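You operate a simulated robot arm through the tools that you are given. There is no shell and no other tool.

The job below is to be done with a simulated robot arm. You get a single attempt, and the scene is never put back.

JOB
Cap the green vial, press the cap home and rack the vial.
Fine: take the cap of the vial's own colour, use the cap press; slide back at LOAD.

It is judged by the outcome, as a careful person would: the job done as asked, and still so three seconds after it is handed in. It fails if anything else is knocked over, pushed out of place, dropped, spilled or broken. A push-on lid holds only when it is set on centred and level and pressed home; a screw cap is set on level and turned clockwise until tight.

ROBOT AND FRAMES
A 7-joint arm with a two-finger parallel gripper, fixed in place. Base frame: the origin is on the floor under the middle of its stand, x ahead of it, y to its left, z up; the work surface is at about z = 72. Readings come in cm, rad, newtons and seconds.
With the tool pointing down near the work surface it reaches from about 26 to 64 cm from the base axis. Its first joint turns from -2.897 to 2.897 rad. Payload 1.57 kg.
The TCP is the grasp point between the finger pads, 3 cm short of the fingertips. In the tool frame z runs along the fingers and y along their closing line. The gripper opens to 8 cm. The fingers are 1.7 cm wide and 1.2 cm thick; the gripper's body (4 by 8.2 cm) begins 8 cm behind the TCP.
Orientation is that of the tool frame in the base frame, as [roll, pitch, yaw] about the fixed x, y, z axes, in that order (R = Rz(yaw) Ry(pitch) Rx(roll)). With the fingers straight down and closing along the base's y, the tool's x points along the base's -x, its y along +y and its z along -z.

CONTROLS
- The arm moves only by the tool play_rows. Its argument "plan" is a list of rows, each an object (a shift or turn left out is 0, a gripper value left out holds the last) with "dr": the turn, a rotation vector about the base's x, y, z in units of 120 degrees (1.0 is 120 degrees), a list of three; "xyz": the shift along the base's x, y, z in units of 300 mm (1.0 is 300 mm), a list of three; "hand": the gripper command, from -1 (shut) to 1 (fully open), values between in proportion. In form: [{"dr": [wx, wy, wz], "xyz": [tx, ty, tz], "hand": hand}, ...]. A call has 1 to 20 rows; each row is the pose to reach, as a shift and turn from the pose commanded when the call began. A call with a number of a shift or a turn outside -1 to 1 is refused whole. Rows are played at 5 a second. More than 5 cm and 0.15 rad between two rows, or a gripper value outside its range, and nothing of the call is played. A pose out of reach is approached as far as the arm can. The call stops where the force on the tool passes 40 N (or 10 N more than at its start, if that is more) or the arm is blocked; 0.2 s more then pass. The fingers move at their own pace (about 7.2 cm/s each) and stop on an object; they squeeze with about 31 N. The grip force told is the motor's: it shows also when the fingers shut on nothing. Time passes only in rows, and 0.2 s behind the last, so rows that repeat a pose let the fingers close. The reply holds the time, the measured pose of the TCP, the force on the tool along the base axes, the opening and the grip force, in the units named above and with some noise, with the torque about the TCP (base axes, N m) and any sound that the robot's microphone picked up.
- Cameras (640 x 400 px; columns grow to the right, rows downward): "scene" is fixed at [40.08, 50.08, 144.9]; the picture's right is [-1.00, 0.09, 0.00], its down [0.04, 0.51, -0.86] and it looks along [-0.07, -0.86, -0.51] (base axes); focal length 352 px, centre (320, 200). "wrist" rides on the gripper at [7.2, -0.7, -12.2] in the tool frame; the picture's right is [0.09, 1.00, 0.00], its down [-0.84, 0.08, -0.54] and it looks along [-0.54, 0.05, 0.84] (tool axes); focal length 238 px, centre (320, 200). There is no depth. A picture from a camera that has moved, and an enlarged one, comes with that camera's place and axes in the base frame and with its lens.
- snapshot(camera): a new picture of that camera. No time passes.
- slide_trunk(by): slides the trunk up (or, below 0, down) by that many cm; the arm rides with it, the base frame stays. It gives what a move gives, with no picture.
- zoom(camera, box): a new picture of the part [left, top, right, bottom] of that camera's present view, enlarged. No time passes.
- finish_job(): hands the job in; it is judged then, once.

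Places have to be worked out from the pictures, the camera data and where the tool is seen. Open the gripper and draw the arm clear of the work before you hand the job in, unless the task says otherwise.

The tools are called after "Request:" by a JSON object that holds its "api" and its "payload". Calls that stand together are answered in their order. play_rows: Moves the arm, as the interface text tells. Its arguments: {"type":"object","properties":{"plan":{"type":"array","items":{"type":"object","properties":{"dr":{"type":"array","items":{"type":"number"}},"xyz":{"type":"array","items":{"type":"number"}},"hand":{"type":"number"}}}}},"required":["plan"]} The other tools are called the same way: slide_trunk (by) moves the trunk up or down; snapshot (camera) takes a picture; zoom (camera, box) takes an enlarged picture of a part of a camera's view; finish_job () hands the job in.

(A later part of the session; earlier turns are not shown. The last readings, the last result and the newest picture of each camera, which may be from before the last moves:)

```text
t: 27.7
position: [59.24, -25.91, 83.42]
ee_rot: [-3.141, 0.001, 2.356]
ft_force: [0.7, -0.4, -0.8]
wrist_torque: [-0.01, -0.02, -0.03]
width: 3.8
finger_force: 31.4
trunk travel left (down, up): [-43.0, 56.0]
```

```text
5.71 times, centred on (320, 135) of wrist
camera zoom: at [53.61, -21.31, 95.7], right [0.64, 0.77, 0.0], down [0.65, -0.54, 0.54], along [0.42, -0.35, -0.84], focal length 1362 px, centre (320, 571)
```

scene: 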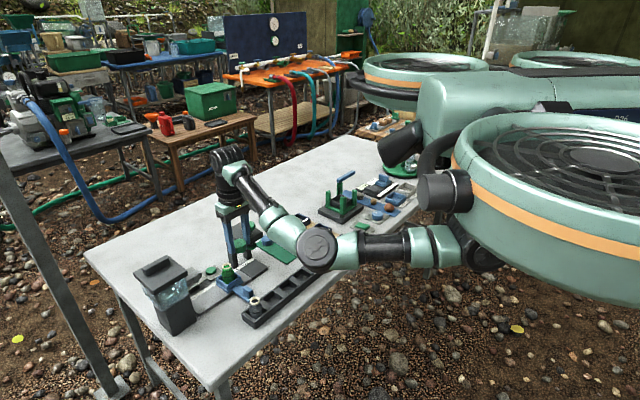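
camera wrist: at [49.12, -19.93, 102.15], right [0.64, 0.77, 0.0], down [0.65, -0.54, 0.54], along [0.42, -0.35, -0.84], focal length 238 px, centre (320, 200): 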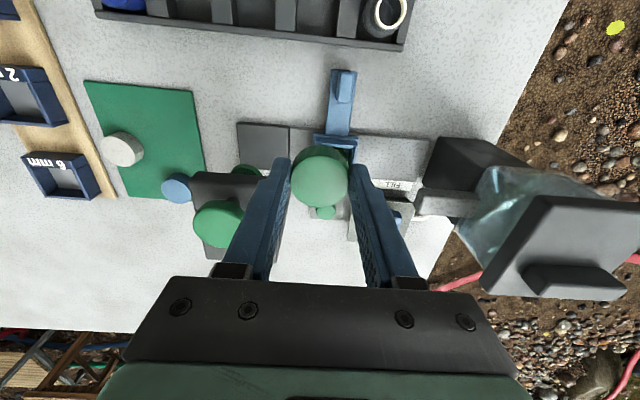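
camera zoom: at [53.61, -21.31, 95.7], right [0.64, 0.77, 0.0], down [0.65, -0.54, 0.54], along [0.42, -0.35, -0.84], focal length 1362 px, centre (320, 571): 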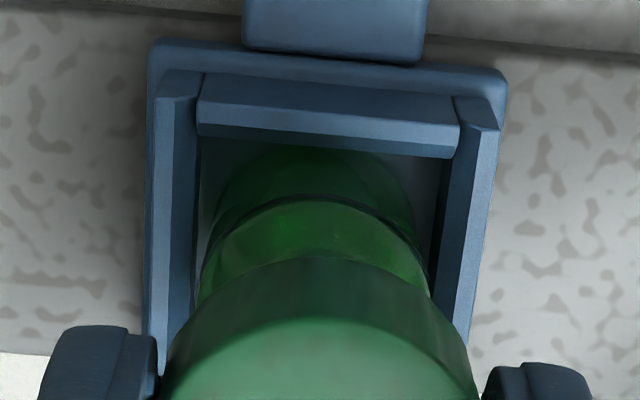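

The cap bottom is level with the rim with no contact yet. It is aligned in x, and the wrist view suggests another -0.08 cm in y. I'll apply that and lower about 0.4 cm slowly.

Request:
{"api": "play_rows", "payload": {"plan": [{"xyz": [0.0, -0.003, 0.0], "hand": -1}, {"xyz": [0.0, -0.003, -0.005]}, {"xyz": [0.0, -0.003, -0.01]}, {"xyz": [0.0, -0.003, -0.013]}, {"xyz": [0.0, -0.003, -0.013]}]}}

Request:
{"api": "zoom", "payload": {"camera": "scene", "box": [214, 250, 246, 270]}}

Request:
{"api": "zoom", "payload": {"camera": "wrist", "box": [270, 100, 370, 170]}}

```text
t: 28.9
position: [59.24, -26.0, 82.94]
ee_rot: [3.141, 0.0, 2.356]
ft_force: [0.3, 0.6, 0.5]
wrist_torque: [-0.02, -0.01, 0.0]
width: 3.83
finger_force: 31.1
trunk travel left (down, up): [-43.0, 56.0]
```

```text
16.00 times, centred on (230, 260) of scene
camera zoom: at [40.08, 50.08, 144.9], right [-1.0, 0.09, 0.0], down [0.04, 0.51, -0.86], along [-0.07, -0.86, -0.51], focal length 5632 px, centre (1760, -760)
```

zoom: 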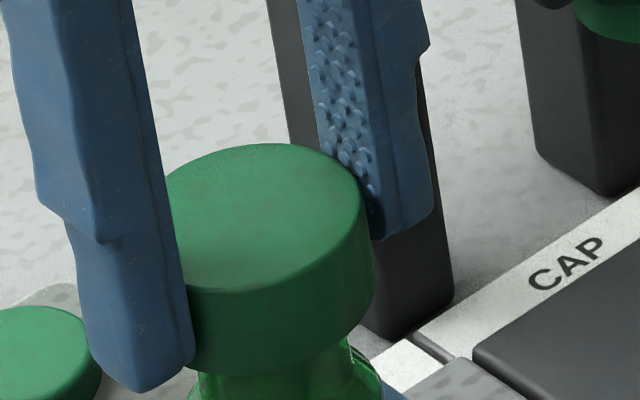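

```text
5.71 times, centred on (320, 135) of wrist
camera zoom: at [53.63, -21.34, 95.28], right [0.64, 0.77, 0.0], down [0.65, -0.54, 0.54], along [0.42, -0.35, -0.84], focal length 1362 px, centre (320, 571)
```

zoom: 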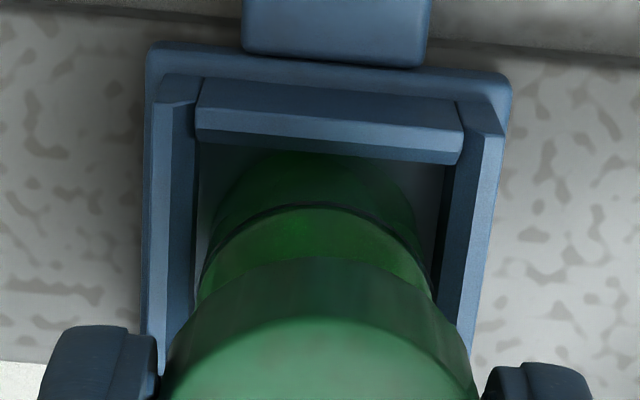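

Alignment is now within about 0.5 mm with no contact force. I'll keep lowering slowly, with a tiny -0.05 cm trim in y.

Request:
{"api": "play_rows", "payload": {"plan": [{"xyz": [0.0, -0.0017, -0.004], "hand": -1}, {"xyz": [0.0, -0.0017, -0.008]}, {"xyz": [0.0, -0.0017, -0.012]}, {"xyz": [0.0, -0.0017, -0.016]}, {"xyz": [0.0, -0.0017, -0.016]}]}}

Request:
{"api": "zoom", "payload": {"camera": "scene", "box": [214, 250, 246, 270]}}

```text
t: 30.1
position: [59.27, -26.05, 82.84]
ee_rot: [3.141, 0.003, 2.357]
ft_force: [-0.6, 0.7, 11.3]
wrist_torque: [0.12, 0.12, -0.01]
width: 3.82
finger_force: 30.6
trunk travel left (down, up): [-43.0, 56.0]
```

```text
16.00 times, centred on (230, 260) of scene
camera zoom: at [40.08, 50.08, 144.9], right [-1.0, 0.09, 0.0], down [0.04, 0.51, -0.86], along [-0.07, -0.86, -0.51], focal length 5632 px, centre (1760, -760)
```

zoom: 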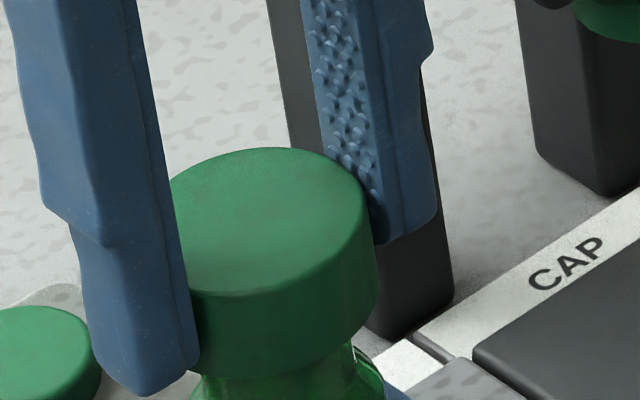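

Contact at z≈82.85 with about 11 N. The cap bottom sits roughly 4 mm below the rim top, so it has gone over the neck and is resting there. I'll ease off the force, open modestly to stay clear of the press plate, and go up a little.

Request:
{"api": "play_rows", "payload": {"plan": [{"xyz": [0.0, 0.0, 0.009], "hand": -1}, {"xyz": [0.0, 0.0, 0.009], "hand": -1}, {"xyz": [0.0, 0.0, 0.009], "hand": 0.25}, {"xyz": [0.0, 0.0, 0.009], "hand": 0.25}, {"xyz": [0.0, 0.0, 0.009], "hand": 0.25}, {"xyz": [0.0, 0.0, 0.05], "hand": 0.25}, {"xyz": [0.0, 0.0, 0.12], "hand": 0.25}, {"xyz": [0.0, 0.0, 0.18], "hand": 0.25}, {"xyz": [0.0, 0.0, 0.18], "hand": 0.25}]}}

Request:
{"api": "snapshot", "payload": {"camera": "wrist"}}

Request:
{"api": "zoom", "payload": {"camera": "scene", "box": [200, 235, 264, 275]}}

```text
t: 32.1
position: [59.26, -26.05, 87.82]
ee_rot: [3.141, 0.0, 2.356]
ft_force: [0.1, 0.4, -0.3]
wrist_torque: [0.0, 0.06, 0.02]
width: 5.0
finger_force: 0.0
trunk travel left (down, up): [-43.0, 56.0]
```

```text
taken
camera wrist: at [53.58, -21.51, 100.14], right [0.64, 0.77, 0.0], down [0.65, -0.54, 0.54], along [0.42, -0.35, -0.84], focal length 238 px, centre (320, 200)
```

wrist: 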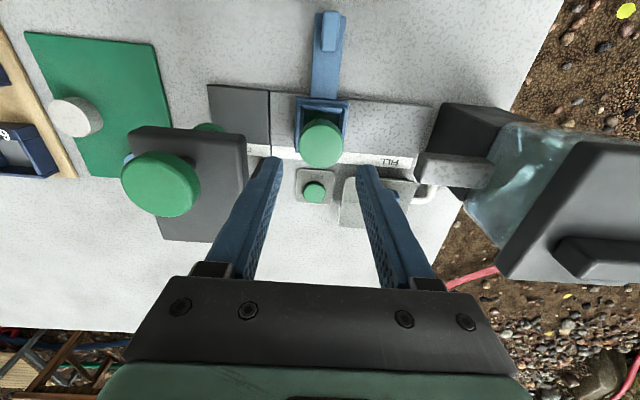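

```text
10.00 times, centred on (232, 255) of scene
camera zoom: at [40.08, 50.08, 144.9], right [-1.0, 0.09, 0.0], down [0.04, 0.51, -0.86], along [-0.07, -0.86, -0.51], focal length 3520 px, centre (1200, -350)
```

zoom: 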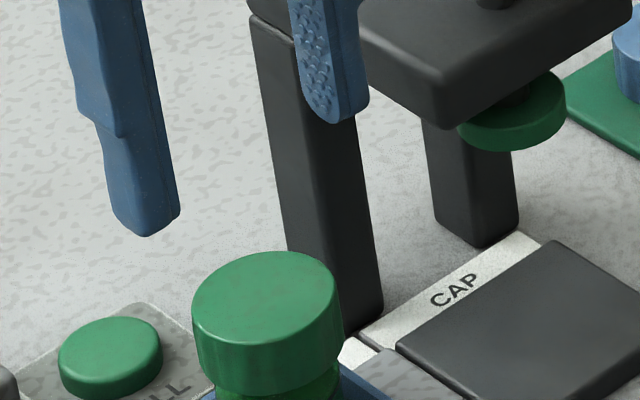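

The cap stayed on the vial. I'll zoom both views to check it is level and centred, and to measure the handle.

Request:
{"api": "zoom", "payload": {"camera": "scene", "box": [206, 252, 270, 302]}}

Request:
{"api": "zoom", "payload": {"camera": "wrist", "box": [260, 0, 400, 180]}}

Request:
{"api": "zoom", "payload": {"camera": "wrist", "box": [280, 80, 360, 180]}}

```text
8.00 times, centred on (238, 277) of scene
camera zoom: at [40.08, 50.08, 144.9], right [-1.0, 0.09, 0.0], down [0.04, 0.51, -0.86], along [-0.07, -0.86, -0.51], focal length 2816 px, centre (976, -416)
```

zoom: 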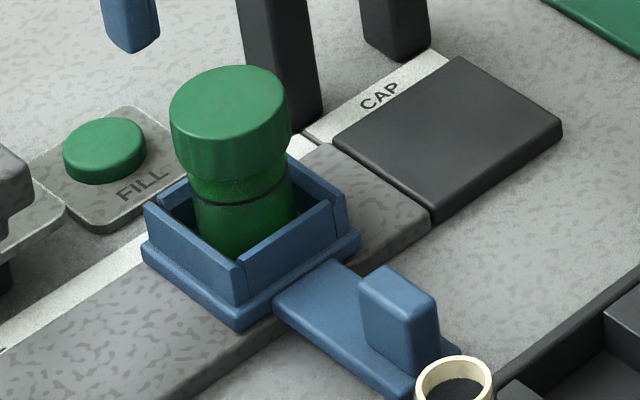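

```text
2.22 times, centred on (330, 90) of wrist
camera zoom: at [53.58, -21.51, 100.14], right [0.64, 0.77, 0.0], down [0.65, -0.54, 0.54], along [0.42, -0.35, -0.84], focal length 530 px, centre (298, 444)
```

zoom: 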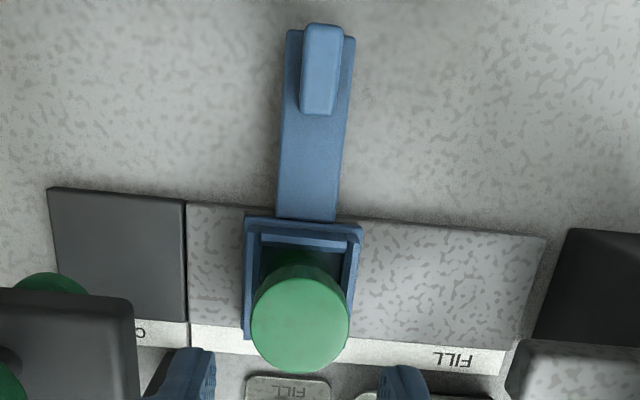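

```text
4.00 times, centred on (320, 130) of wrist
camera zoom: at [53.58, -21.51, 100.14], right [0.64, 0.77, 0.0], down [0.65, -0.54, 0.54], along [0.42, -0.35, -0.84], focal length 953 px, centre (320, 480)
```

zoom: 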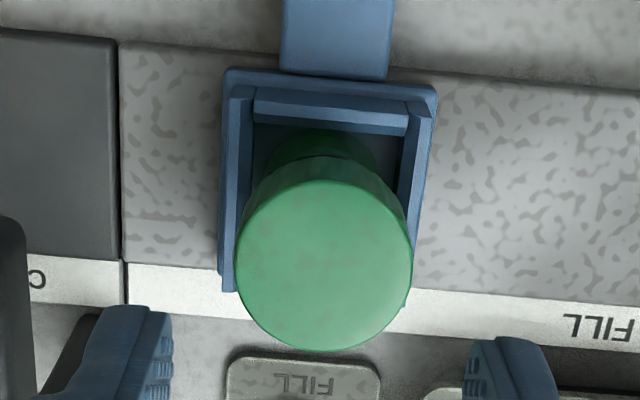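

The cap sits level and centred. The handle tab is about 1.4 cm thick, centred near (53.4, -20.2) with its top at z≈76, and the knob is near (52.9, -32.5, 88.2), so the LOAD-to-CAP travel is about 9.1 cm. I'll move over the tab now.

Request:
{"api": "play_rows", "payload": {"plan": [{"xyz": [-0.05, 0.05, 0.0], "hand": 0.0}, {"xyz": [-0.1, 0.1, 0.0]}, {"xyz": [-0.15, 0.15, 0.0]}, {"xyz": [-0.195, 0.195, 0.0]}, {"xyz": [-0.195, 0.195, -0.1]}, {"xyz": [-0.195, 0.195, -0.2]}, {"xyz": [-0.195, 0.195, -0.2]}]}}

Request:
{"api": "zoom", "payload": {"camera": "wrist", "box": [220, 80, 420, 240]}}

Request:
{"api": "zoom", "payload": {"camera": "scene", "box": [200, 240, 290, 310]}}

```text
t: 33.7
position: [53.35, -20.27, 81.97]
ee_rot: [-3.141, -0.001, 2.356]
ft_force: [-0.8, -0.9, 0.1]
wrist_torque: [0.01, 0.0, -0.04]
width: 3.98
finger_force: 0.1
trunk travel left (down, up): [-43.0, 56.0]
```

```text
2.50 times, centred on (320, 160) of wrist
camera zoom: at [47.73, -15.61, 94.14], right [0.64, 0.77, 0.0], down [0.65, -0.54, 0.54], along [0.42, -0.35, -0.84], focal length 596 px, centre (320, 300)
```

zoom: 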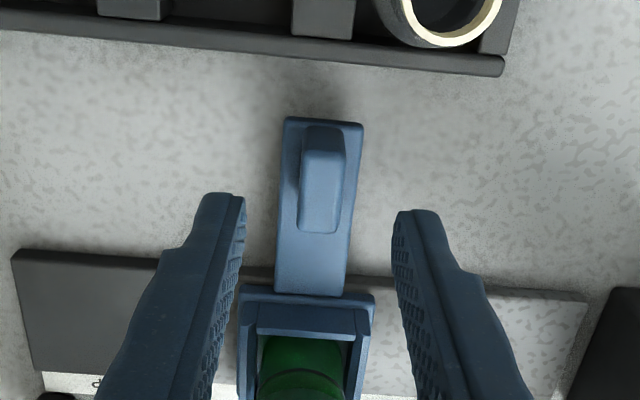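

```text
5.71 times, centred on (245, 275) of scene
camera zoom: at [40.08, 50.08, 144.9], right [-1.0, 0.09, 0.0], down [0.04, 0.51, -0.86], along [-0.07, -0.86, -0.51], focal length 2011 px, centre (749, -229)
```

zoom: 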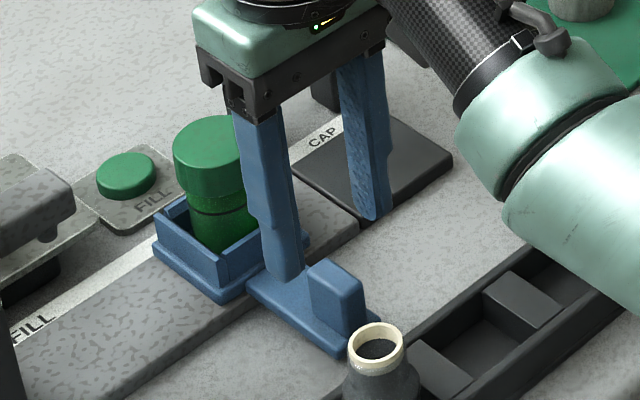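

The tab is centred between the fingers. I'll shift 2–3 mm towards the vial, lower so the fingertips straddle the tab just above the tongue, and check.

Request:
{"api": "play_rows", "payload": {"plan": [{"xyz": [0.0067, -0.0067, -0.06], "hand": 0.0}, {"xyz": [0.0067, -0.0067, -0.12]}, {"xyz": [0.0067, -0.0067, -0.135]}, {"xyz": [0.0067, -0.0067, -0.135]}]}}

Request:
{"api": "zoom", "payload": {"camera": "wrist", "box": [220, 80, 420, 240]}}

Request:
{"api": "zoom", "payload": {"camera": "scene", "box": [220, 260, 276, 295]}}

```text
t: 34.7
position: [53.54, -20.31, 78.18]
ee_rot: [3.141, 0.001, 2.356]
ft_force: [-0.3, -0.1, 0.0]
wrist_torque: [0.03, -0.03, -0.02]
width: 4.0
finger_force: 0.1
trunk travel left (down, up): [-43.0, 56.0]
```

```text
2.50 times, centred on (320, 160) of wrist
camera zoom: at [47.97, -15.79, 90.3], right [0.64, 0.77, 0.0], down [0.65, -0.54, 0.54], along [0.42, -0.35, -0.84], focal length 596 px, centre (320, 300)
```

zoom: 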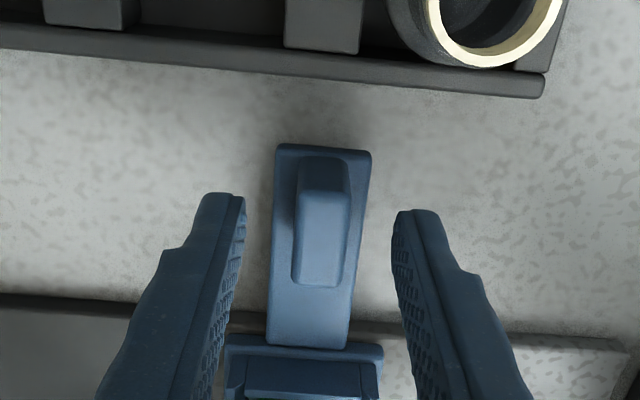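

```text
11.43 times, centred on (248, 278) of scene
camera zoom: at [40.08, 50.08, 144.9], right [-1.0, 0.09, 0.0], down [0.04, 0.51, -0.86], along [-0.07, -0.86, -0.51], focal length 4022 px, centre (1143, -686)
```

zoom: 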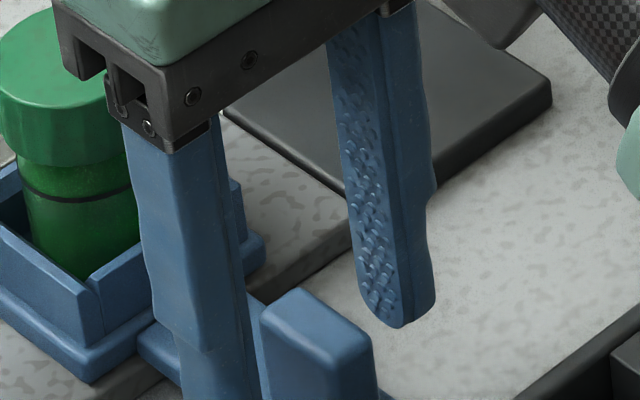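

The tab is well placed between the fingers. I'll lower another 0.7 cm and close to about 2.2 cm so the fingers cage the tab without squeezing it.

Request:
{"api": "play_rows", "payload": {"plan": [{"xyz": [0.0, 0.0, -0.012], "hand": 0.0}, {"xyz": [0.0, 0.0, -0.024], "hand": 0.0}, {"xyz": [0.0, 0.0, -0.024], "hand": -0.45}, {"xyz": [0.0, 0.0, -0.024], "hand": -0.45}, {"xyz": [0.0, 0.0, -0.024], "hand": -0.45}]}}

Request:
{"api": "zoom", "payload": {"camera": "wrist", "box": [220, 80, 420, 240]}}

Request:
{"api": "zoom", "payload": {"camera": "scene", "box": [220, 260, 276, 295]}}

```text
t: 35.9
position: [53.48, -20.36, 77.43]
ee_rot: [-3.14, -0.002, 2.355]
ft_force: [-0.4, -0.2, -0.6]
wrist_torque: [-0.01, -0.02, -0.01]
width: 2.21
finger_force: 0.1
trunk travel left (down, up): [-43.0, 56.0]
```

```text
2.50 times, centred on (320, 160) of wrist
camera zoom: at [47.97, -15.76, 89.59], right [0.64, 0.77, 0.0], down [0.65, -0.54, 0.54], along [0.42, -0.35, -0.84], focal length 596 px, centre (320, 300)
```

zoom: 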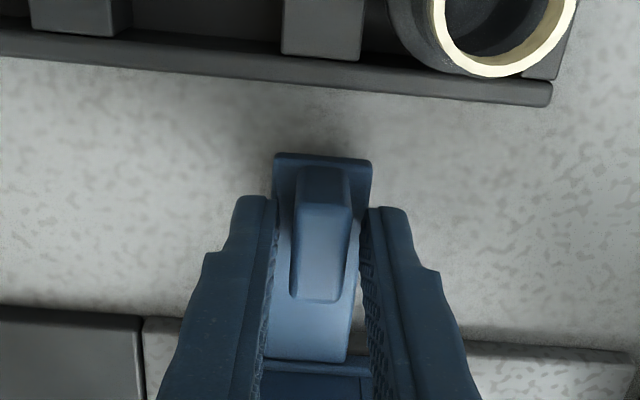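

```text
11.43 times, centred on (248, 278) of scene
camera zoom: at [40.08, 50.08, 144.9], right [-1.0, 0.09, 0.0], down [0.04, 0.51, -0.86], along [-0.07, -0.86, -0.51], focal length 4022 px, centre (1143, -686)
```

zoom: 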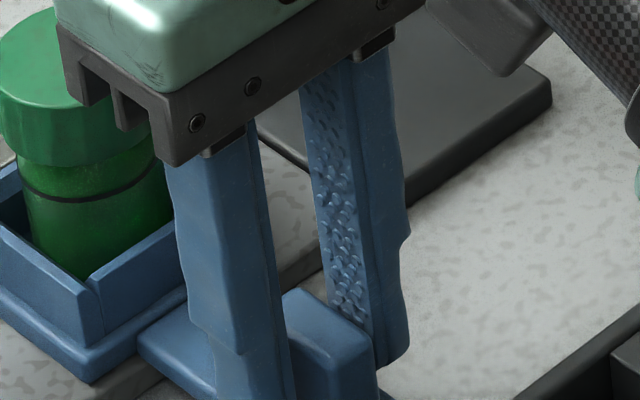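

The tab is caged with a few millimetres of clearance each side and no force. I'll slide it slowly towards CAP along the rail, about 4 cm first, watching the forces.

Request:
{"api": "play_rows", "payload": {"plan": [{"xyz": [-0.0117, -0.0118, 0.0], "hand": -0.45}, {"xyz": [-0.0235, -0.0237, 0.0]}, {"xyz": [-0.0352, -0.0355, 0.0]}, {"xyz": [-0.047, -0.0473, 0.0]}, {"xyz": [-0.0587, -0.0591, 0.0]}, {"xyz": [-0.0704, -0.071, 0.0]}, {"xyz": [-0.0822, -0.0828, 0.0]}, {"xyz": [-0.0939, -0.0946, 0.0]}, {"xyz": [-0.0939, -0.0946, 0.0]}]}}

Request:
{"api": "snapshot", "payload": {"camera": "wrist"}}

Request:
{"api": "zoom", "payload": {"camera": "scene", "box": [200, 230, 296, 300]}}

```text
t: 37.9
position: [50.71, -23.16, 77.31]
ee_rot: [3.14, -0.001, 2.355]
ft_force: [0.8, -0.3, 0.5]
wrist_torque: [0.0, 0.03, -0.01]
width: 2.24
finger_force: 0.4
trunk travel left (down, up): [-43.0, 56.0]
```

```text
taken
camera wrist: at [45.15, -18.57, 89.47], right [0.64, 0.77, 0.0], down [0.65, -0.54, 0.54], along [0.42, -0.35, -0.84], focal length 238 px, centre (320, 200)
```

wrist: 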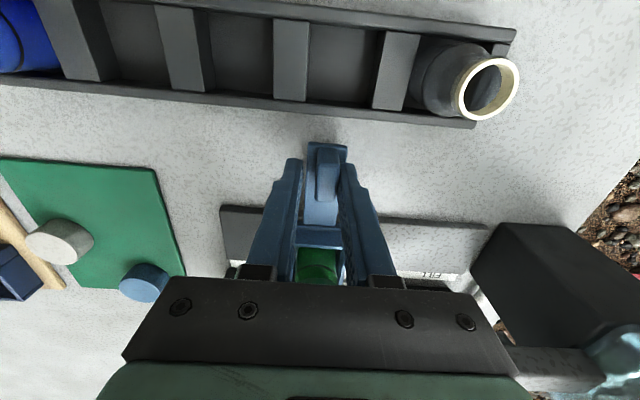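

```text
5.71 times, centred on (248, 265) of scene
camera zoom: at [40.08, 50.08, 144.9], right [-1.0, 0.09, 0.0], down [0.04, 0.51, -0.86], along [-0.07, -0.86, -0.51], focal length 2011 px, centre (731, -171)
```

zoom: 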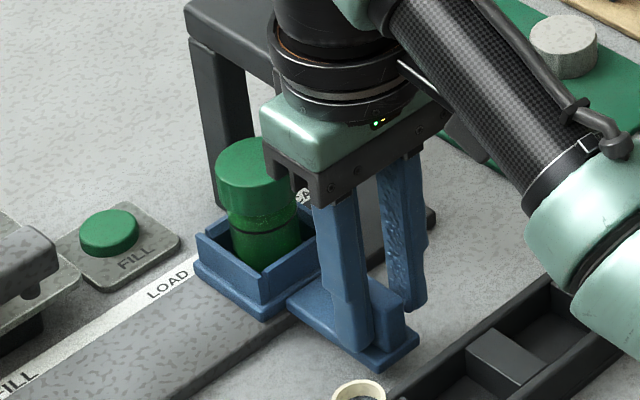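

The carriage follows freely with no notable force. I'll continue about 4.6 cm more towards CAP.

Request:
{"api": "play_rows", "payload": {"plan": [{"xyz": [-0.0117, -0.0118, 0.0], "hand": -0.45}, {"xyz": [-0.0235, -0.0237, 0.0]}, {"xyz": [-0.0352, -0.0355, 0.0]}, {"xyz": [-0.047, -0.0473, 0.0]}, {"xyz": [-0.0587, -0.0591, 0.0]}, {"xyz": [-0.0704, -0.071, 0.0]}, {"xyz": [-0.0822, -0.0828, 0.0]}, {"xyz": [-0.0939, -0.0946, 0.0]}, {"xyz": [-0.108, -0.1088, 0.0]}, {"xyz": [-0.108, -0.1088, 0.0]}]}}

Request:
{"api": "snapshot", "payload": {"camera": "wrist"}}

Request:
{"api": "zoom", "payload": {"camera": "scene", "box": [200, 225, 296, 295]}}

```text
t: 40.1
position: [47.5, -26.41, 77.29]
ee_rot: [-3.142, 0.0, 2.355]
ft_force: [-0.3, 0.9, 0.2]
wrist_torque: [-0.01, -0.01, 0.01]
width: 2.23
finger_force: 0.1
trunk travel left (down, up): [-43.0, 56.0]
```

```text
taken
camera wrist: at [41.91, -21.89, 89.46], right [0.64, 0.77, 0.0], down [0.65, -0.54, 0.54], along [0.42, -0.35, -0.84], focal length 238 px, centre (320, 200)
```

wrist: 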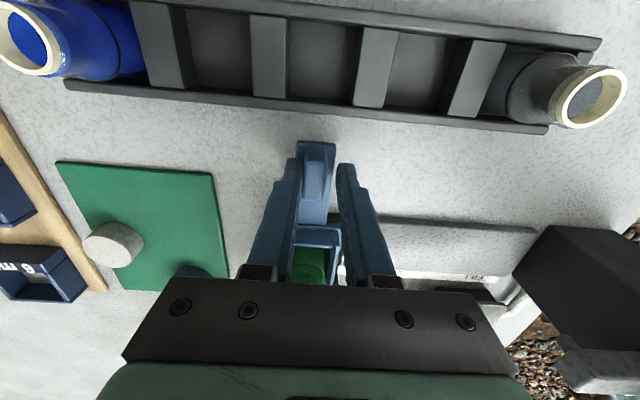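

```text
5.71 times, centred on (248, 260) of scene
camera zoom: at [40.08, 50.08, 144.9], right [-1.0, 0.09, 0.0], down [0.04, 0.51, -0.86], along [-0.07, -0.86, -0.51], focal length 2011 px, centre (731, -143)
```

zoom: 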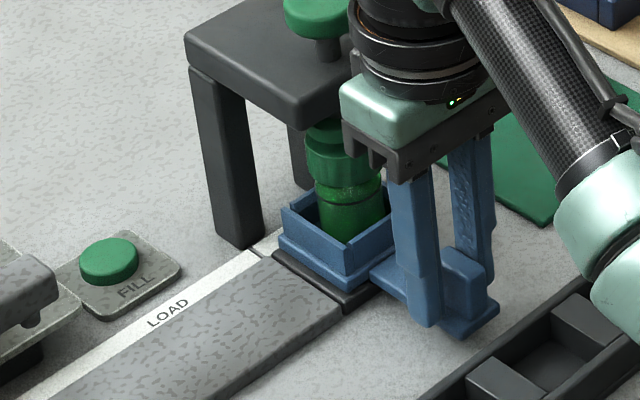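

The carriage is now under the press and appears to have moved slightly ahead of the pushing finger, perhaps a detent. I'll zoom in to see the tab between the fingers and the cap under the plunger.

Request:
{"api": "zoom", "payload": {"camera": "wrist", "box": [240, 120, 400, 290]}}

Request:
{"api": "zoom", "payload": {"camera": "scene", "box": [228, 220, 284, 280]}}

```text
2.35 times, centred on (320, 205) of wrist
camera zoom: at [41.91, -21.89, 89.46], right [0.64, 0.77, 0.0], down [0.65, -0.54, 0.54], along [0.42, -0.35, -0.84], focal length 561 px, centre (320, 188)
```

zoom: 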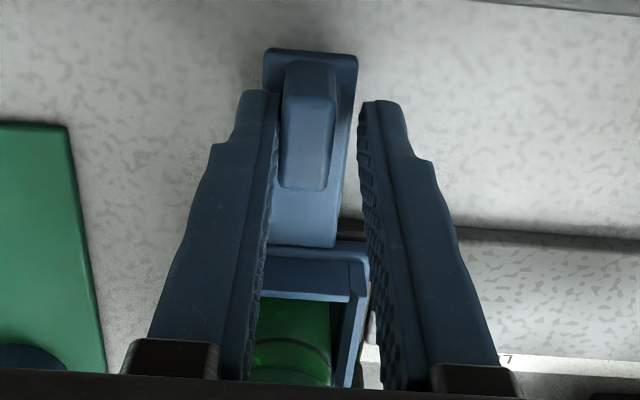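

```text
6.67 times, centred on (256, 250) of scene
camera zoom: at [40.08, 50.08, 144.9], right [-1.0, 0.09, 0.0], down [0.04, 0.51, -0.86], along [-0.07, -0.86, -0.51], focal length 2346 px, centre (747, -133)
```

zoom: 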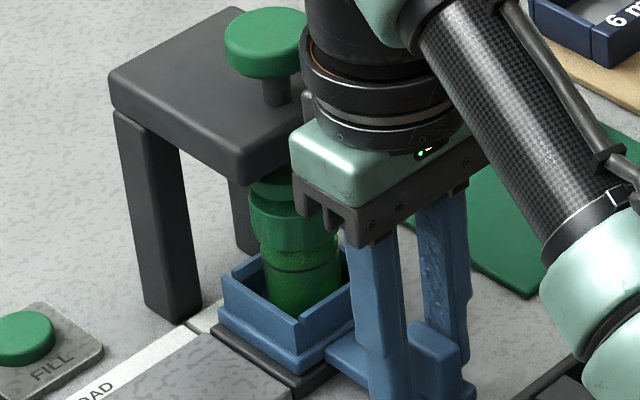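

The tab now rests against the leading finger, so the carriage slid ahead on its own near CAP. I'll advance 0.35 cm to see whether it has settled or is still being drawn further.

Request:
{"api": "play_rows", "payload": {"plan": [{"xyz": [-0.004, -0.004, 0.0], "hand": -0.45}, {"xyz": [-0.0082, -0.0083, 0.0]}, {"xyz": [-0.0082, -0.0083, 0.0]}, {"xyz": [-0.0082, -0.0083, 0.0]}]}}

Request:
{"api": "zoom", "payload": {"camera": "wrist", "box": [240, 120, 400, 290]}}

Request:
{"api": "zoom", "payload": {"camera": "scene", "box": [228, 220, 284, 280]}}

```text
t: 41.1
position: [47.4, -26.68, 77.2]
ee_rot: [3.141, -0.002, 2.355]
ft_force: [0.3, 0.5, -0.5]
wrist_torque: [-0.02, 0.03, 0.0]
width: 2.18
finger_force: 0.0
trunk travel left (down, up): [-43.0, 56.0]
```

```text
2.35 times, centred on (320, 205) of wrist
camera zoom: at [41.68, -22.14, 89.44], right [0.64, 0.77, 0.0], down [0.65, -0.54, 0.54], along [0.42, -0.35, -0.84], focal length 561 px, centre (320, 188)
```

zoom: 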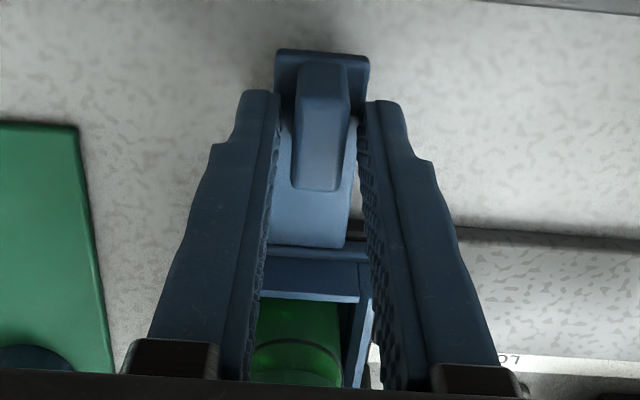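

```text
6.67 times, centred on (256, 250) of scene
camera zoom: at [40.08, 50.08, 144.9], right [-1.0, 0.09, 0.0], down [0.04, 0.51, -0.86], along [-0.07, -0.86, -0.51], focal length 2346 px, centre (747, -133)
```

zoom: 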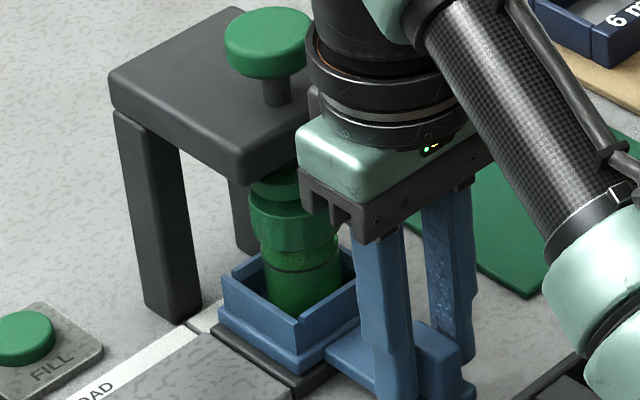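

The tab stayed put and is now centred between the fingers, so the carriage has settled at CAP. I'll open, rise straight up and look at the alignment of cap and plunger without the hand in the way.

Request:
{"api": "play_rows", "payload": {"plan": [{"xyz": [0.0, 0.0, 0.0], "hand": 0.0}, {"xyz": [0.0, 0.0, 0.0], "hand": 0.0}, {"xyz": [0.0, 0.0, 0.06], "hand": 0.0}, {"xyz": [0.0, 0.0, 0.15]}, {"xyz": [0.0, 0.0, 0.28]}, {"xyz": [0.0, 0.0, 0.42]}, {"xyz": [-0.06, 0.06, 0.5]}, {"xyz": [-0.12, 0.12, 0.55]}, {"xyz": [-0.12, 0.12, 0.55]}]}}

Request:
{"api": "snapshot", "payload": {"camera": "wrist"}}

Request:
{"api": "zoom", "payload": {"camera": "scene", "box": [216, 215, 280, 285]}}

Request:
{"api": "snapshot", "payload": {"camera": "scene"}}

```text
t: 43.1
position: [43.85, -23.26, 93.75]
ee_rot: [3.141, -0.001, 2.357]
ft_force: [0.0, 0.1, -0.9]
wrist_torque: [0.02, -0.01, 0.02]
width: 4.01
finger_force: 0.0
trunk travel left (down, up): [-43.0, 56.0]
```

```text
taken
camera wrist: at [38.2, -18.63, 105.89], right [0.64, 0.77, 0.0], down [0.65, -0.54, 0.54], along [0.42, -0.35, -0.84], focal length 238 px, centre (320, 200)
```

wrist: 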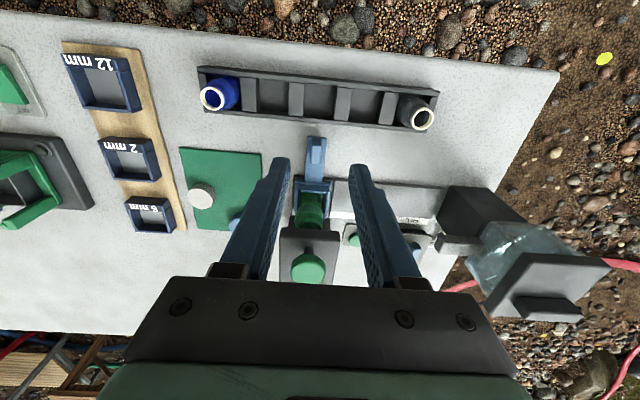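

```text
5.71 times, centred on (248, 250) of scene
camera zoom: at [40.08, 50.08, 144.9], right [-1.0, 0.09, 0.0], down [0.04, 0.51, -0.86], along [-0.07, -0.86, -0.51], focal length 2011 px, centre (731, -86)
```

zoom: 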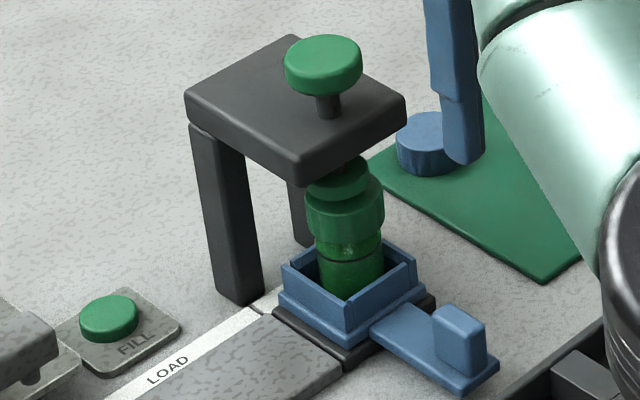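

```text
taken
```

scene: 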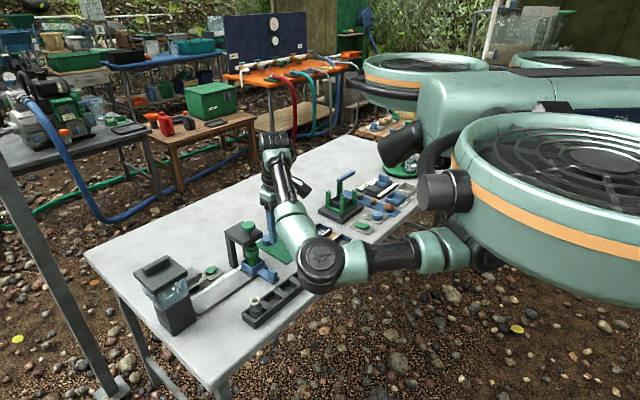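

The view is clear now. I'll zoom tightly on the plunger and cap to compare their axes.

Request:
{"api": "zoom", "payload": {"camera": "scene", "box": [236, 216, 268, 256]}}

Request:
{"api": "zoom", "payload": {"camera": "scene", "box": [240, 238, 272, 262]}}

Request:
{"api": "zoom", "payload": {"camera": "wrist", "box": [260, 120, 370, 300]}}

```text
10.00 times, centred on (252, 236) of scene
camera zoom: at [40.08, 50.08, 144.9], right [-1.0, 0.09, 0.0], down [0.04, 0.51, -0.86], along [-0.07, -0.86, -0.51], focal length 3520 px, centre (1000, -160)
```

zoom: 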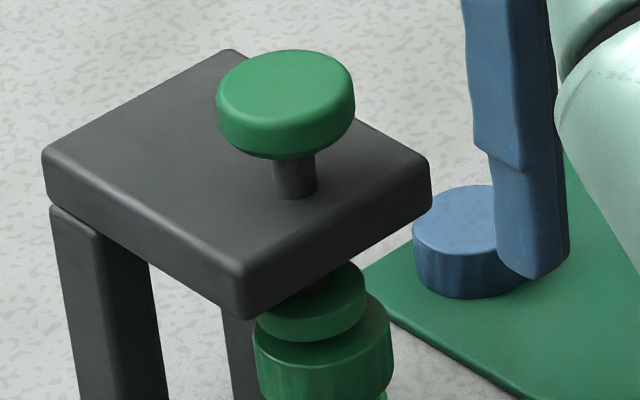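

```text
16.00 times, centred on (256, 250) of scene
camera zoom: at [40.08, 50.08, 144.9], right [-1.0, 0.09, 0.0], down [0.04, 0.51, -0.86], along [-0.07, -0.86, -0.51], focal length 5632 px, centre (1344, -600)
```

zoom: 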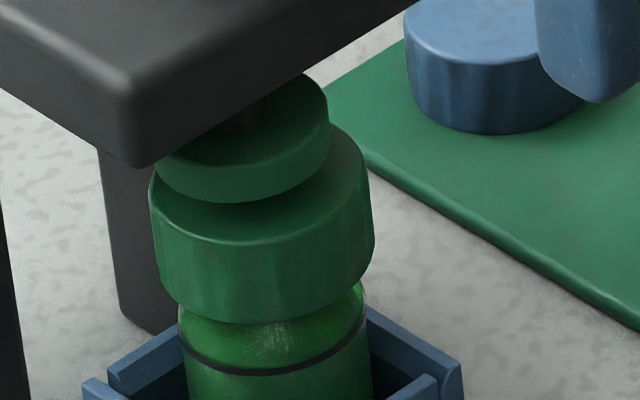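

```text
2.22 times, centred on (315, 210) of wrist
camera zoom: at [38.2, -18.63, 105.89], right [0.64, 0.77, 0.0], down [0.65, -0.54, 0.54], along [0.42, -0.35, -0.84], focal length 530 px, centre (331, 178)
```

zoom: 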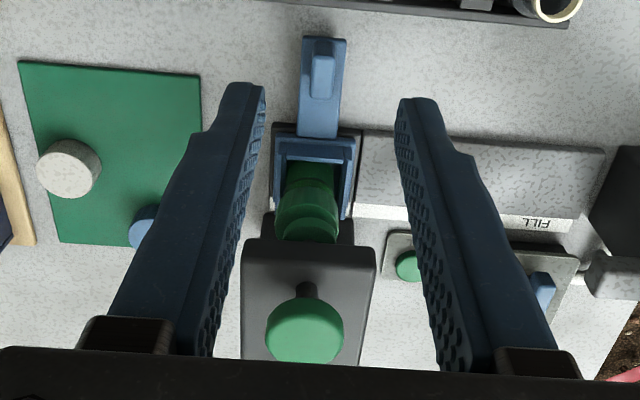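

The carriage seems settled at CAP: the travel is about 9.0 cm and vial and cap are concentric. The cap lies under the plunger within about 2–3 mm by my measurements. I'll close the fingers and move above the press knob to measure it from straight above.

Request:
{"api": "play_rows", "payload": {"plan": [{"xyz": [0.0, 0.0, 0.1], "hand": -1}, {"xyz": [0.1, -0.1, 0.14], "hand": -1}, {"xyz": [0.2, -0.205, 0.14]}, {"xyz": [0.3017, -0.308, 0.14]}, {"xyz": [0.3017, -0.308, 0.1]}, {"xyz": [0.3017, -0.308, 0.1]}]}}

Request:
{"api": "snapshot", "payload": {"camera": "wrist"}}

Request:
{"api": "zoom", "payload": {"camera": "scene", "box": [216, 200, 280, 280]}}

```text
t: 44.5
position: [52.81, -32.42, 96.9]
ee_rot: [-3.141, 0.0, 2.357]
ft_force: [-0.2, 0.4, 0.4]
wrist_torque: [0.0, -0.01, -0.04]
width: 0.0
finger_force: 21.4
trunk travel left (down, up): [-43.0, 56.0]
```

```text
taken
camera wrist: at [47.15, -27.87, 109.08], right [0.64, 0.77, 0.0], down [0.65, -0.54, 0.54], along [0.42, -0.35, -0.84], focal length 238 px, centre (320, 200)
```

wrist: 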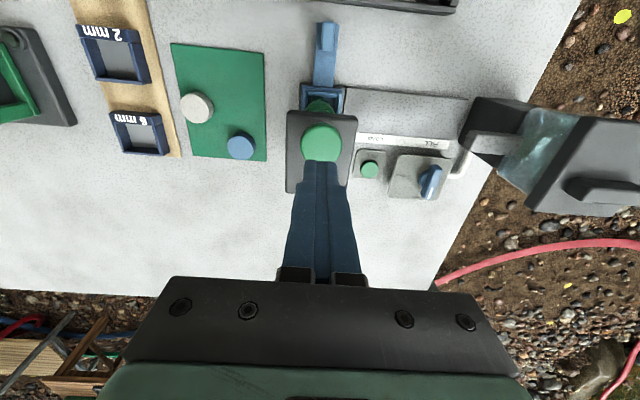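

```text
5.00 times, centred on (248, 240) of scene
camera zoom: at [40.08, 50.08, 144.9], right [-1.0, 0.09, 0.0], down [0.04, 0.51, -0.86], along [-0.07, -0.86, -0.51], focal length 1760 px, centre (680, 0)
```

zoom: 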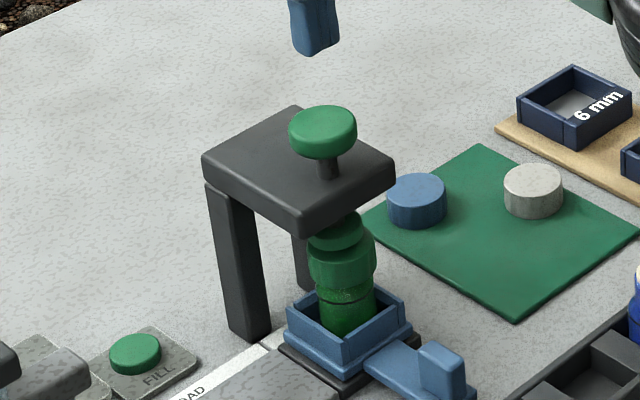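

The knob is almost exactly under the closed fingertips. I'll zoom to refine the centring before pressing.

Request:
{"api": "zoom", "payload": {"camera": "wrist", "box": [270, 80, 370, 200]}}

```text
3.33 times, centred on (320, 140) of wrist
camera zoom: at [47.15, -27.87, 109.08], right [0.64, 0.77, 0.0], down [0.65, -0.54, 0.54], along [0.42, -0.35, -0.84], focal length 794 px, centre (320, 400)
```

zoom: 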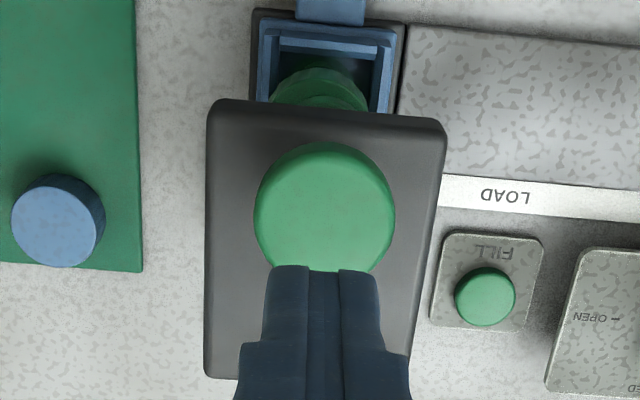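

The knob centre is offset about (+0.19, -0.05) cm. I'll correct that, come down to the knob and then press slowly.

Request:
{"api": "play_rows", "payload": {"plan": [{"xyz": [0.0063, -0.0017, -0.08], "hand": -1}, {"xyz": [0.0063, -0.0017, -0.15]}, {"xyz": [0.0063, -0.0017, -0.175]}, {"xyz": [0.0063, -0.0017, -0.185]}, {"xyz": [0.0063, -0.0017, -0.195]}, {"xyz": [0.0063, -0.0017, -0.205]}, {"xyz": [0.0063, -0.0017, -0.205]}]}}

Request:
{"api": "zoom", "payload": {"camera": "scene", "box": [228, 205, 276, 265]}}

Request:
{"api": "zoom", "payload": {"camera": "wrist", "box": [270, 80, 370, 200]}}

```text
t: 46.1
position: [52.98, -32.56, 90.91]
ee_rot: [3.139, 0.01, 2.356]
ft_force: [11.6, -3.1, 20.2]
wrist_torque: [0.01, -0.25, -0.07]
width: 0.02
finger_force: 21.7
trunk travel left (down, up): [-43.0, 56.0]
heard: click, snap
```

```text
6.67 times, centred on (252, 235) of scene
camera zoom: at [40.08, 50.08, 144.9], right [-1.0, 0.09, 0.0], down [0.04, 0.51, -0.86], along [-0.07, -0.86, -0.51], focal length 2346 px, centre (773, -33)
```

zoom: 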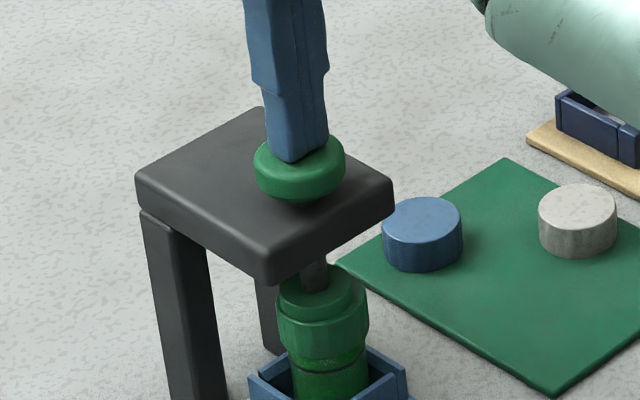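

```text
3.33 times, centred on (320, 140) of wrist
camera zoom: at [47.26, -27.95, 103.01], right [0.64, 0.77, 0.0], down [0.64, -0.53, 0.55], along [0.42, -0.35, -0.84], focal length 794 px, centre (320, 400)
```

zoom: 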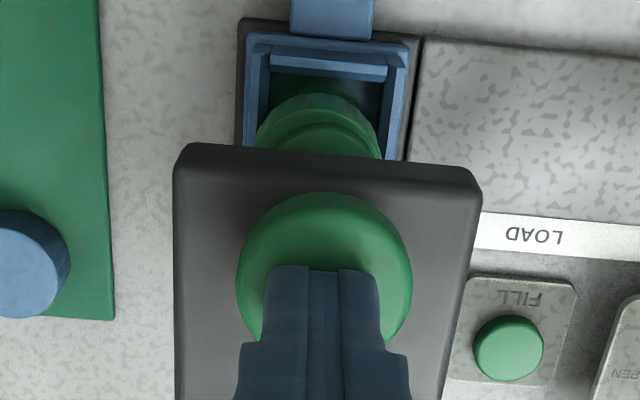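

I heard "click, snap" with about 20 N on the knob, and the plunger is down on the cap. I'll zoom in to check how far the cap has gone down on the vial.

Request:
{"api": "zoom", "payload": {"camera": "scene", "box": [240, 238, 272, 262]}}

Request:
{"api": "zoom", "payload": {"camera": "scene", "box": [240, 244, 272, 272]}}

```text
16.00 times, centred on (256, 250) of scene
camera zoom: at [40.08, 50.08, 144.9], right [-1.0, 0.09, 0.0], down [0.04, 0.51, -0.86], along [-0.07, -0.86, -0.51], focal length 5632 px, centre (1344, -600)
```

zoom: 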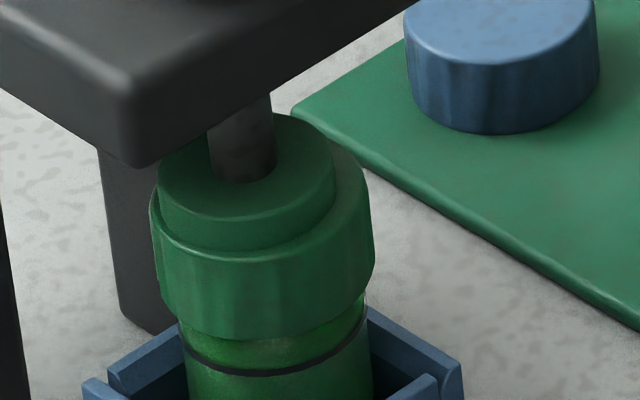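

```text
14.29 times, centred on (256, 258) of scene
camera zoom: at [40.08, 50.08, 144.9], right [-1.0, 0.09, 0.0], down [0.04, 0.51, -0.86], along [-0.07, -0.86, -0.51], focal length 5028 px, centre (1234, -629)
```

zoom: 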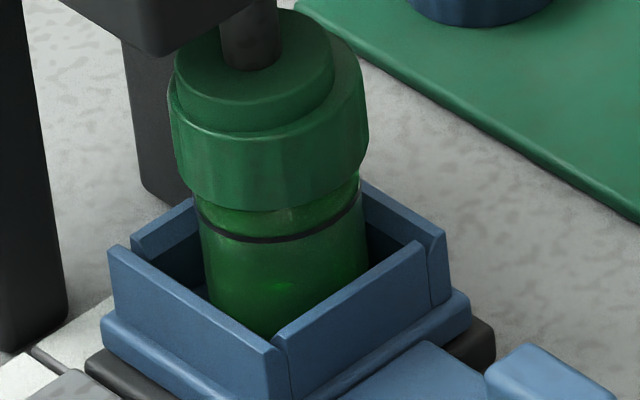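

The cap moved down about 3.6 mm and is level, which fits with it having snapped on. I'll give one slightly firmer push to make sure it is fully home, then release.

Request:
{"api": "play_rows", "payload": {"plan": [{"xyz": [-0.001, 0.0, -0.004], "hand": -1}, {"xyz": [-0.002, 0.0, -0.007]}, {"xyz": [-0.002, 0.0, -0.007]}]}}

Request:
{"api": "zoom", "payload": {"camera": "scene", "box": [240, 238, 272, 262]}}

```text
t: 46.9
position: [52.78, -32.5, 90.84]
ee_rot: [3.141, 0.013, 2.354]
ft_force: [13.1, -7.9, 32.9]
wrist_torque: [-0.13, -0.27, -0.01]
width: 0.0
finger_force: 21.9
trunk travel left (down, up): [-43.0, 56.0]
```

```text
16.00 times, centred on (256, 250) of scene
camera zoom: at [40.08, 50.08, 144.9], right [-1.0, 0.09, 0.0], down [0.04, 0.51, -0.86], along [-0.07, -0.86, -0.51], focal length 5632 px, centre (1344, -600)
```

zoom: 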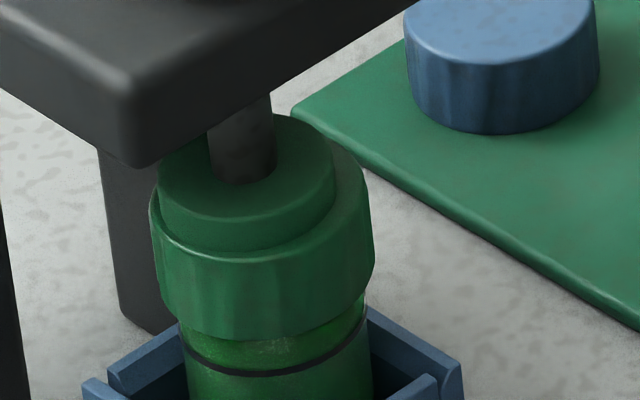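

At 33 N nothing moves any further, so the cap is home. I'll lift off the knob and check that the plunger rises clear of the cap.

Request:
{"api": "play_rows", "payload": {"plan": [{"xyz": [0.0, 0.0, 0.02], "hand": -1}, {"xyz": [0.0, 0.0, 0.08]}, {"xyz": [0.0, 0.0, 0.18]}, {"xyz": [0.0, 0.0, 0.25]}, {"xyz": [0.0, 0.0, 0.25]}]}}

Request:
{"api": "zoom", "payload": {"camera": "scene", "box": [228, 210, 284, 290]}}

Request:
{"api": "zoom", "payload": {"camera": "scene", "box": [240, 238, 272, 262]}}

```text
t: 48.1
position: [52.89, -32.3, 98.1]
ee_rot: [-3.141, 0.001, 2.356]
ft_force: [-0.1, -0.6, -0.3]
wrist_torque: [0.04, 0.02, 0.0]
width: 0.01
finger_force: 21.4
trunk travel left (down, up): [-43.0, 56.0]
```

```text
5.00 times, centred on (256, 250) of scene
camera zoom: at [40.08, 50.08, 144.9], right [-1.0, 0.09, 0.0], down [0.04, 0.51, -0.86], along [-0.07, -0.86, -0.51], focal length 1760 px, centre (640, -50)
```

zoom: 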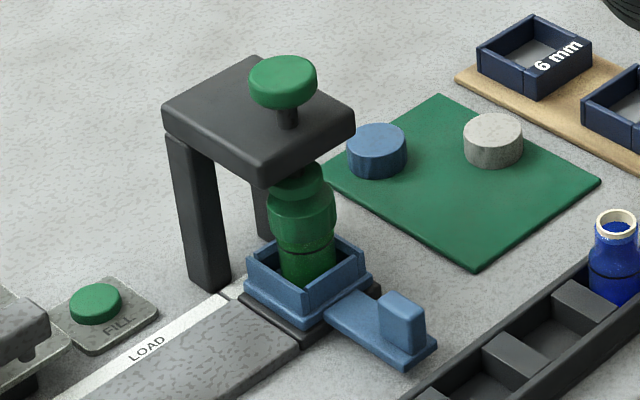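

```text
16.00 times, centred on (256, 250) of scene
camera zoom: at [40.08, 50.08, 144.9], right [-1.0, 0.09, 0.0], down [0.04, 0.51, -0.86], along [-0.07, -0.86, -0.51], focal length 5632 px, centre (1344, -600)
```

zoom: 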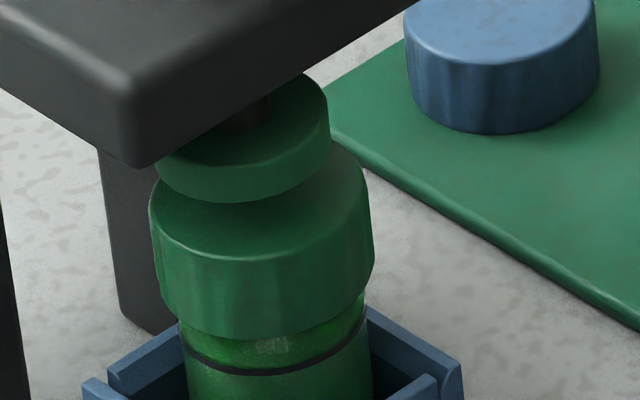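

The plunger sprang back and the cap stays level and seated. Next I'll return to the handle tab near (47.3, -26.7), open, and come down over it.

Request:
{"api": "play_rows", "payload": {"plan": [{"xyz": [-0.09, 0.09, 0.0], "hand": -1}, {"xyz": [-0.1857, 0.1867, 0.0], "hand": 0.0}, {"xyz": [-0.1857, 0.1867, -0.12], "hand": 0.0}, {"xyz": [-0.1857, 0.1867, -0.26], "hand": 0.0}, {"xyz": [-0.1857, 0.1867, -0.4], "hand": 0.0}, {"xyz": [-0.1857, 0.1867, -0.54], "hand": 0.0}, {"xyz": [-0.1857, 0.1867, -0.57], "hand": 0.0}, {"xyz": [-0.1857, 0.1867, -0.57], "hand": 0.0}]}}

Request:
{"api": "zoom", "payload": {"camera": "wrist", "box": [240, 80, 400, 240]}}

```text
t: 49.9
position: [47.25, -26.97, 80.69]
ee_rot: [3.141, -0.001, 2.357]
ft_force: [0.0, -0.1, -0.1]
wrist_torque: [0.01, 0.0, -0.02]
width: 4.0
finger_force: 0.2
trunk travel left (down, up): [-43.0, 56.0]
```

```text
2.50 times, centred on (320, 160) of wrist
camera zoom: at [41.53, -22.35, 92.9], right [0.64, 0.77, 0.0], down [0.65, -0.54, 0.54], along [0.42, -0.35, -0.84], focal length 596 px, centre (320, 300)
```

zoom: 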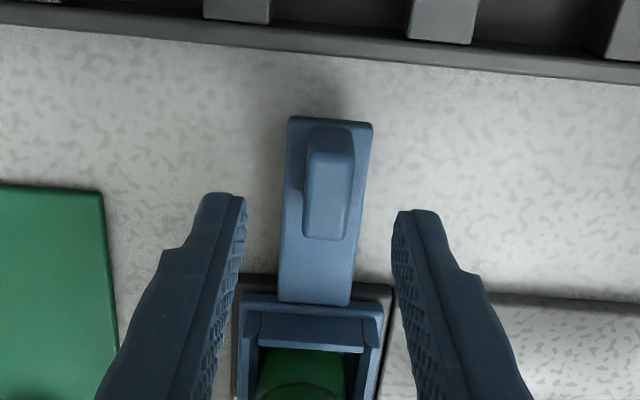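

The tab is about 2 mm off-centre between the fingers. I'll shift (+0.17, +0.17), lower to z≈77.3 and close to the 2.2 cm cage.

Request:
{"api": "play_rows", "payload": {"plan": [{"xyz": [0.0057, 0.0057, -0.04], "hand": 0.0}, {"xyz": [0.0057, 0.0057, -0.08], "hand": 0.0}, {"xyz": [0.0057, 0.0057, -0.113], "hand": 0.0}, {"xyz": [0.0057, 0.0057, -0.113], "hand": -0.45}, {"xyz": [0.0057, 0.0057, -0.113], "hand": -0.45}, {"xyz": [0.0057, 0.0057, -0.113], "hand": -0.45}]}}

Request:
{"api": "zoom", "payload": {"camera": "wrist", "box": [240, 120, 400, 290]}}

```text
t: 51.3
position: [47.48, -26.74, 77.31]
ee_rot: [3.141, -0.001, 2.356]
ft_force: [0.6, 0.2, -0.2]
wrist_torque: [0.01, -0.02, 0.01]
width: 2.2
finger_force: 0.1
trunk travel left (down, up): [-43.0, 56.0]
```

```text
2.35 times, centred on (320, 205) of wrist
camera zoom: at [41.8, -22.15, 89.52], right [0.64, 0.77, 0.0], down [0.65, -0.54, 0.54], along [0.42, -0.35, -0.84], focal length 561 px, centre (320, 188)
```

zoom: 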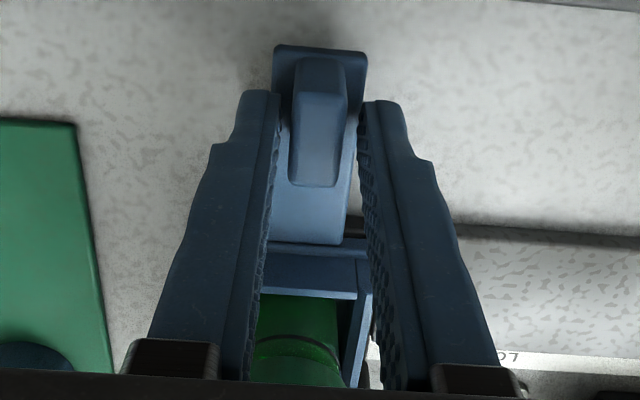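

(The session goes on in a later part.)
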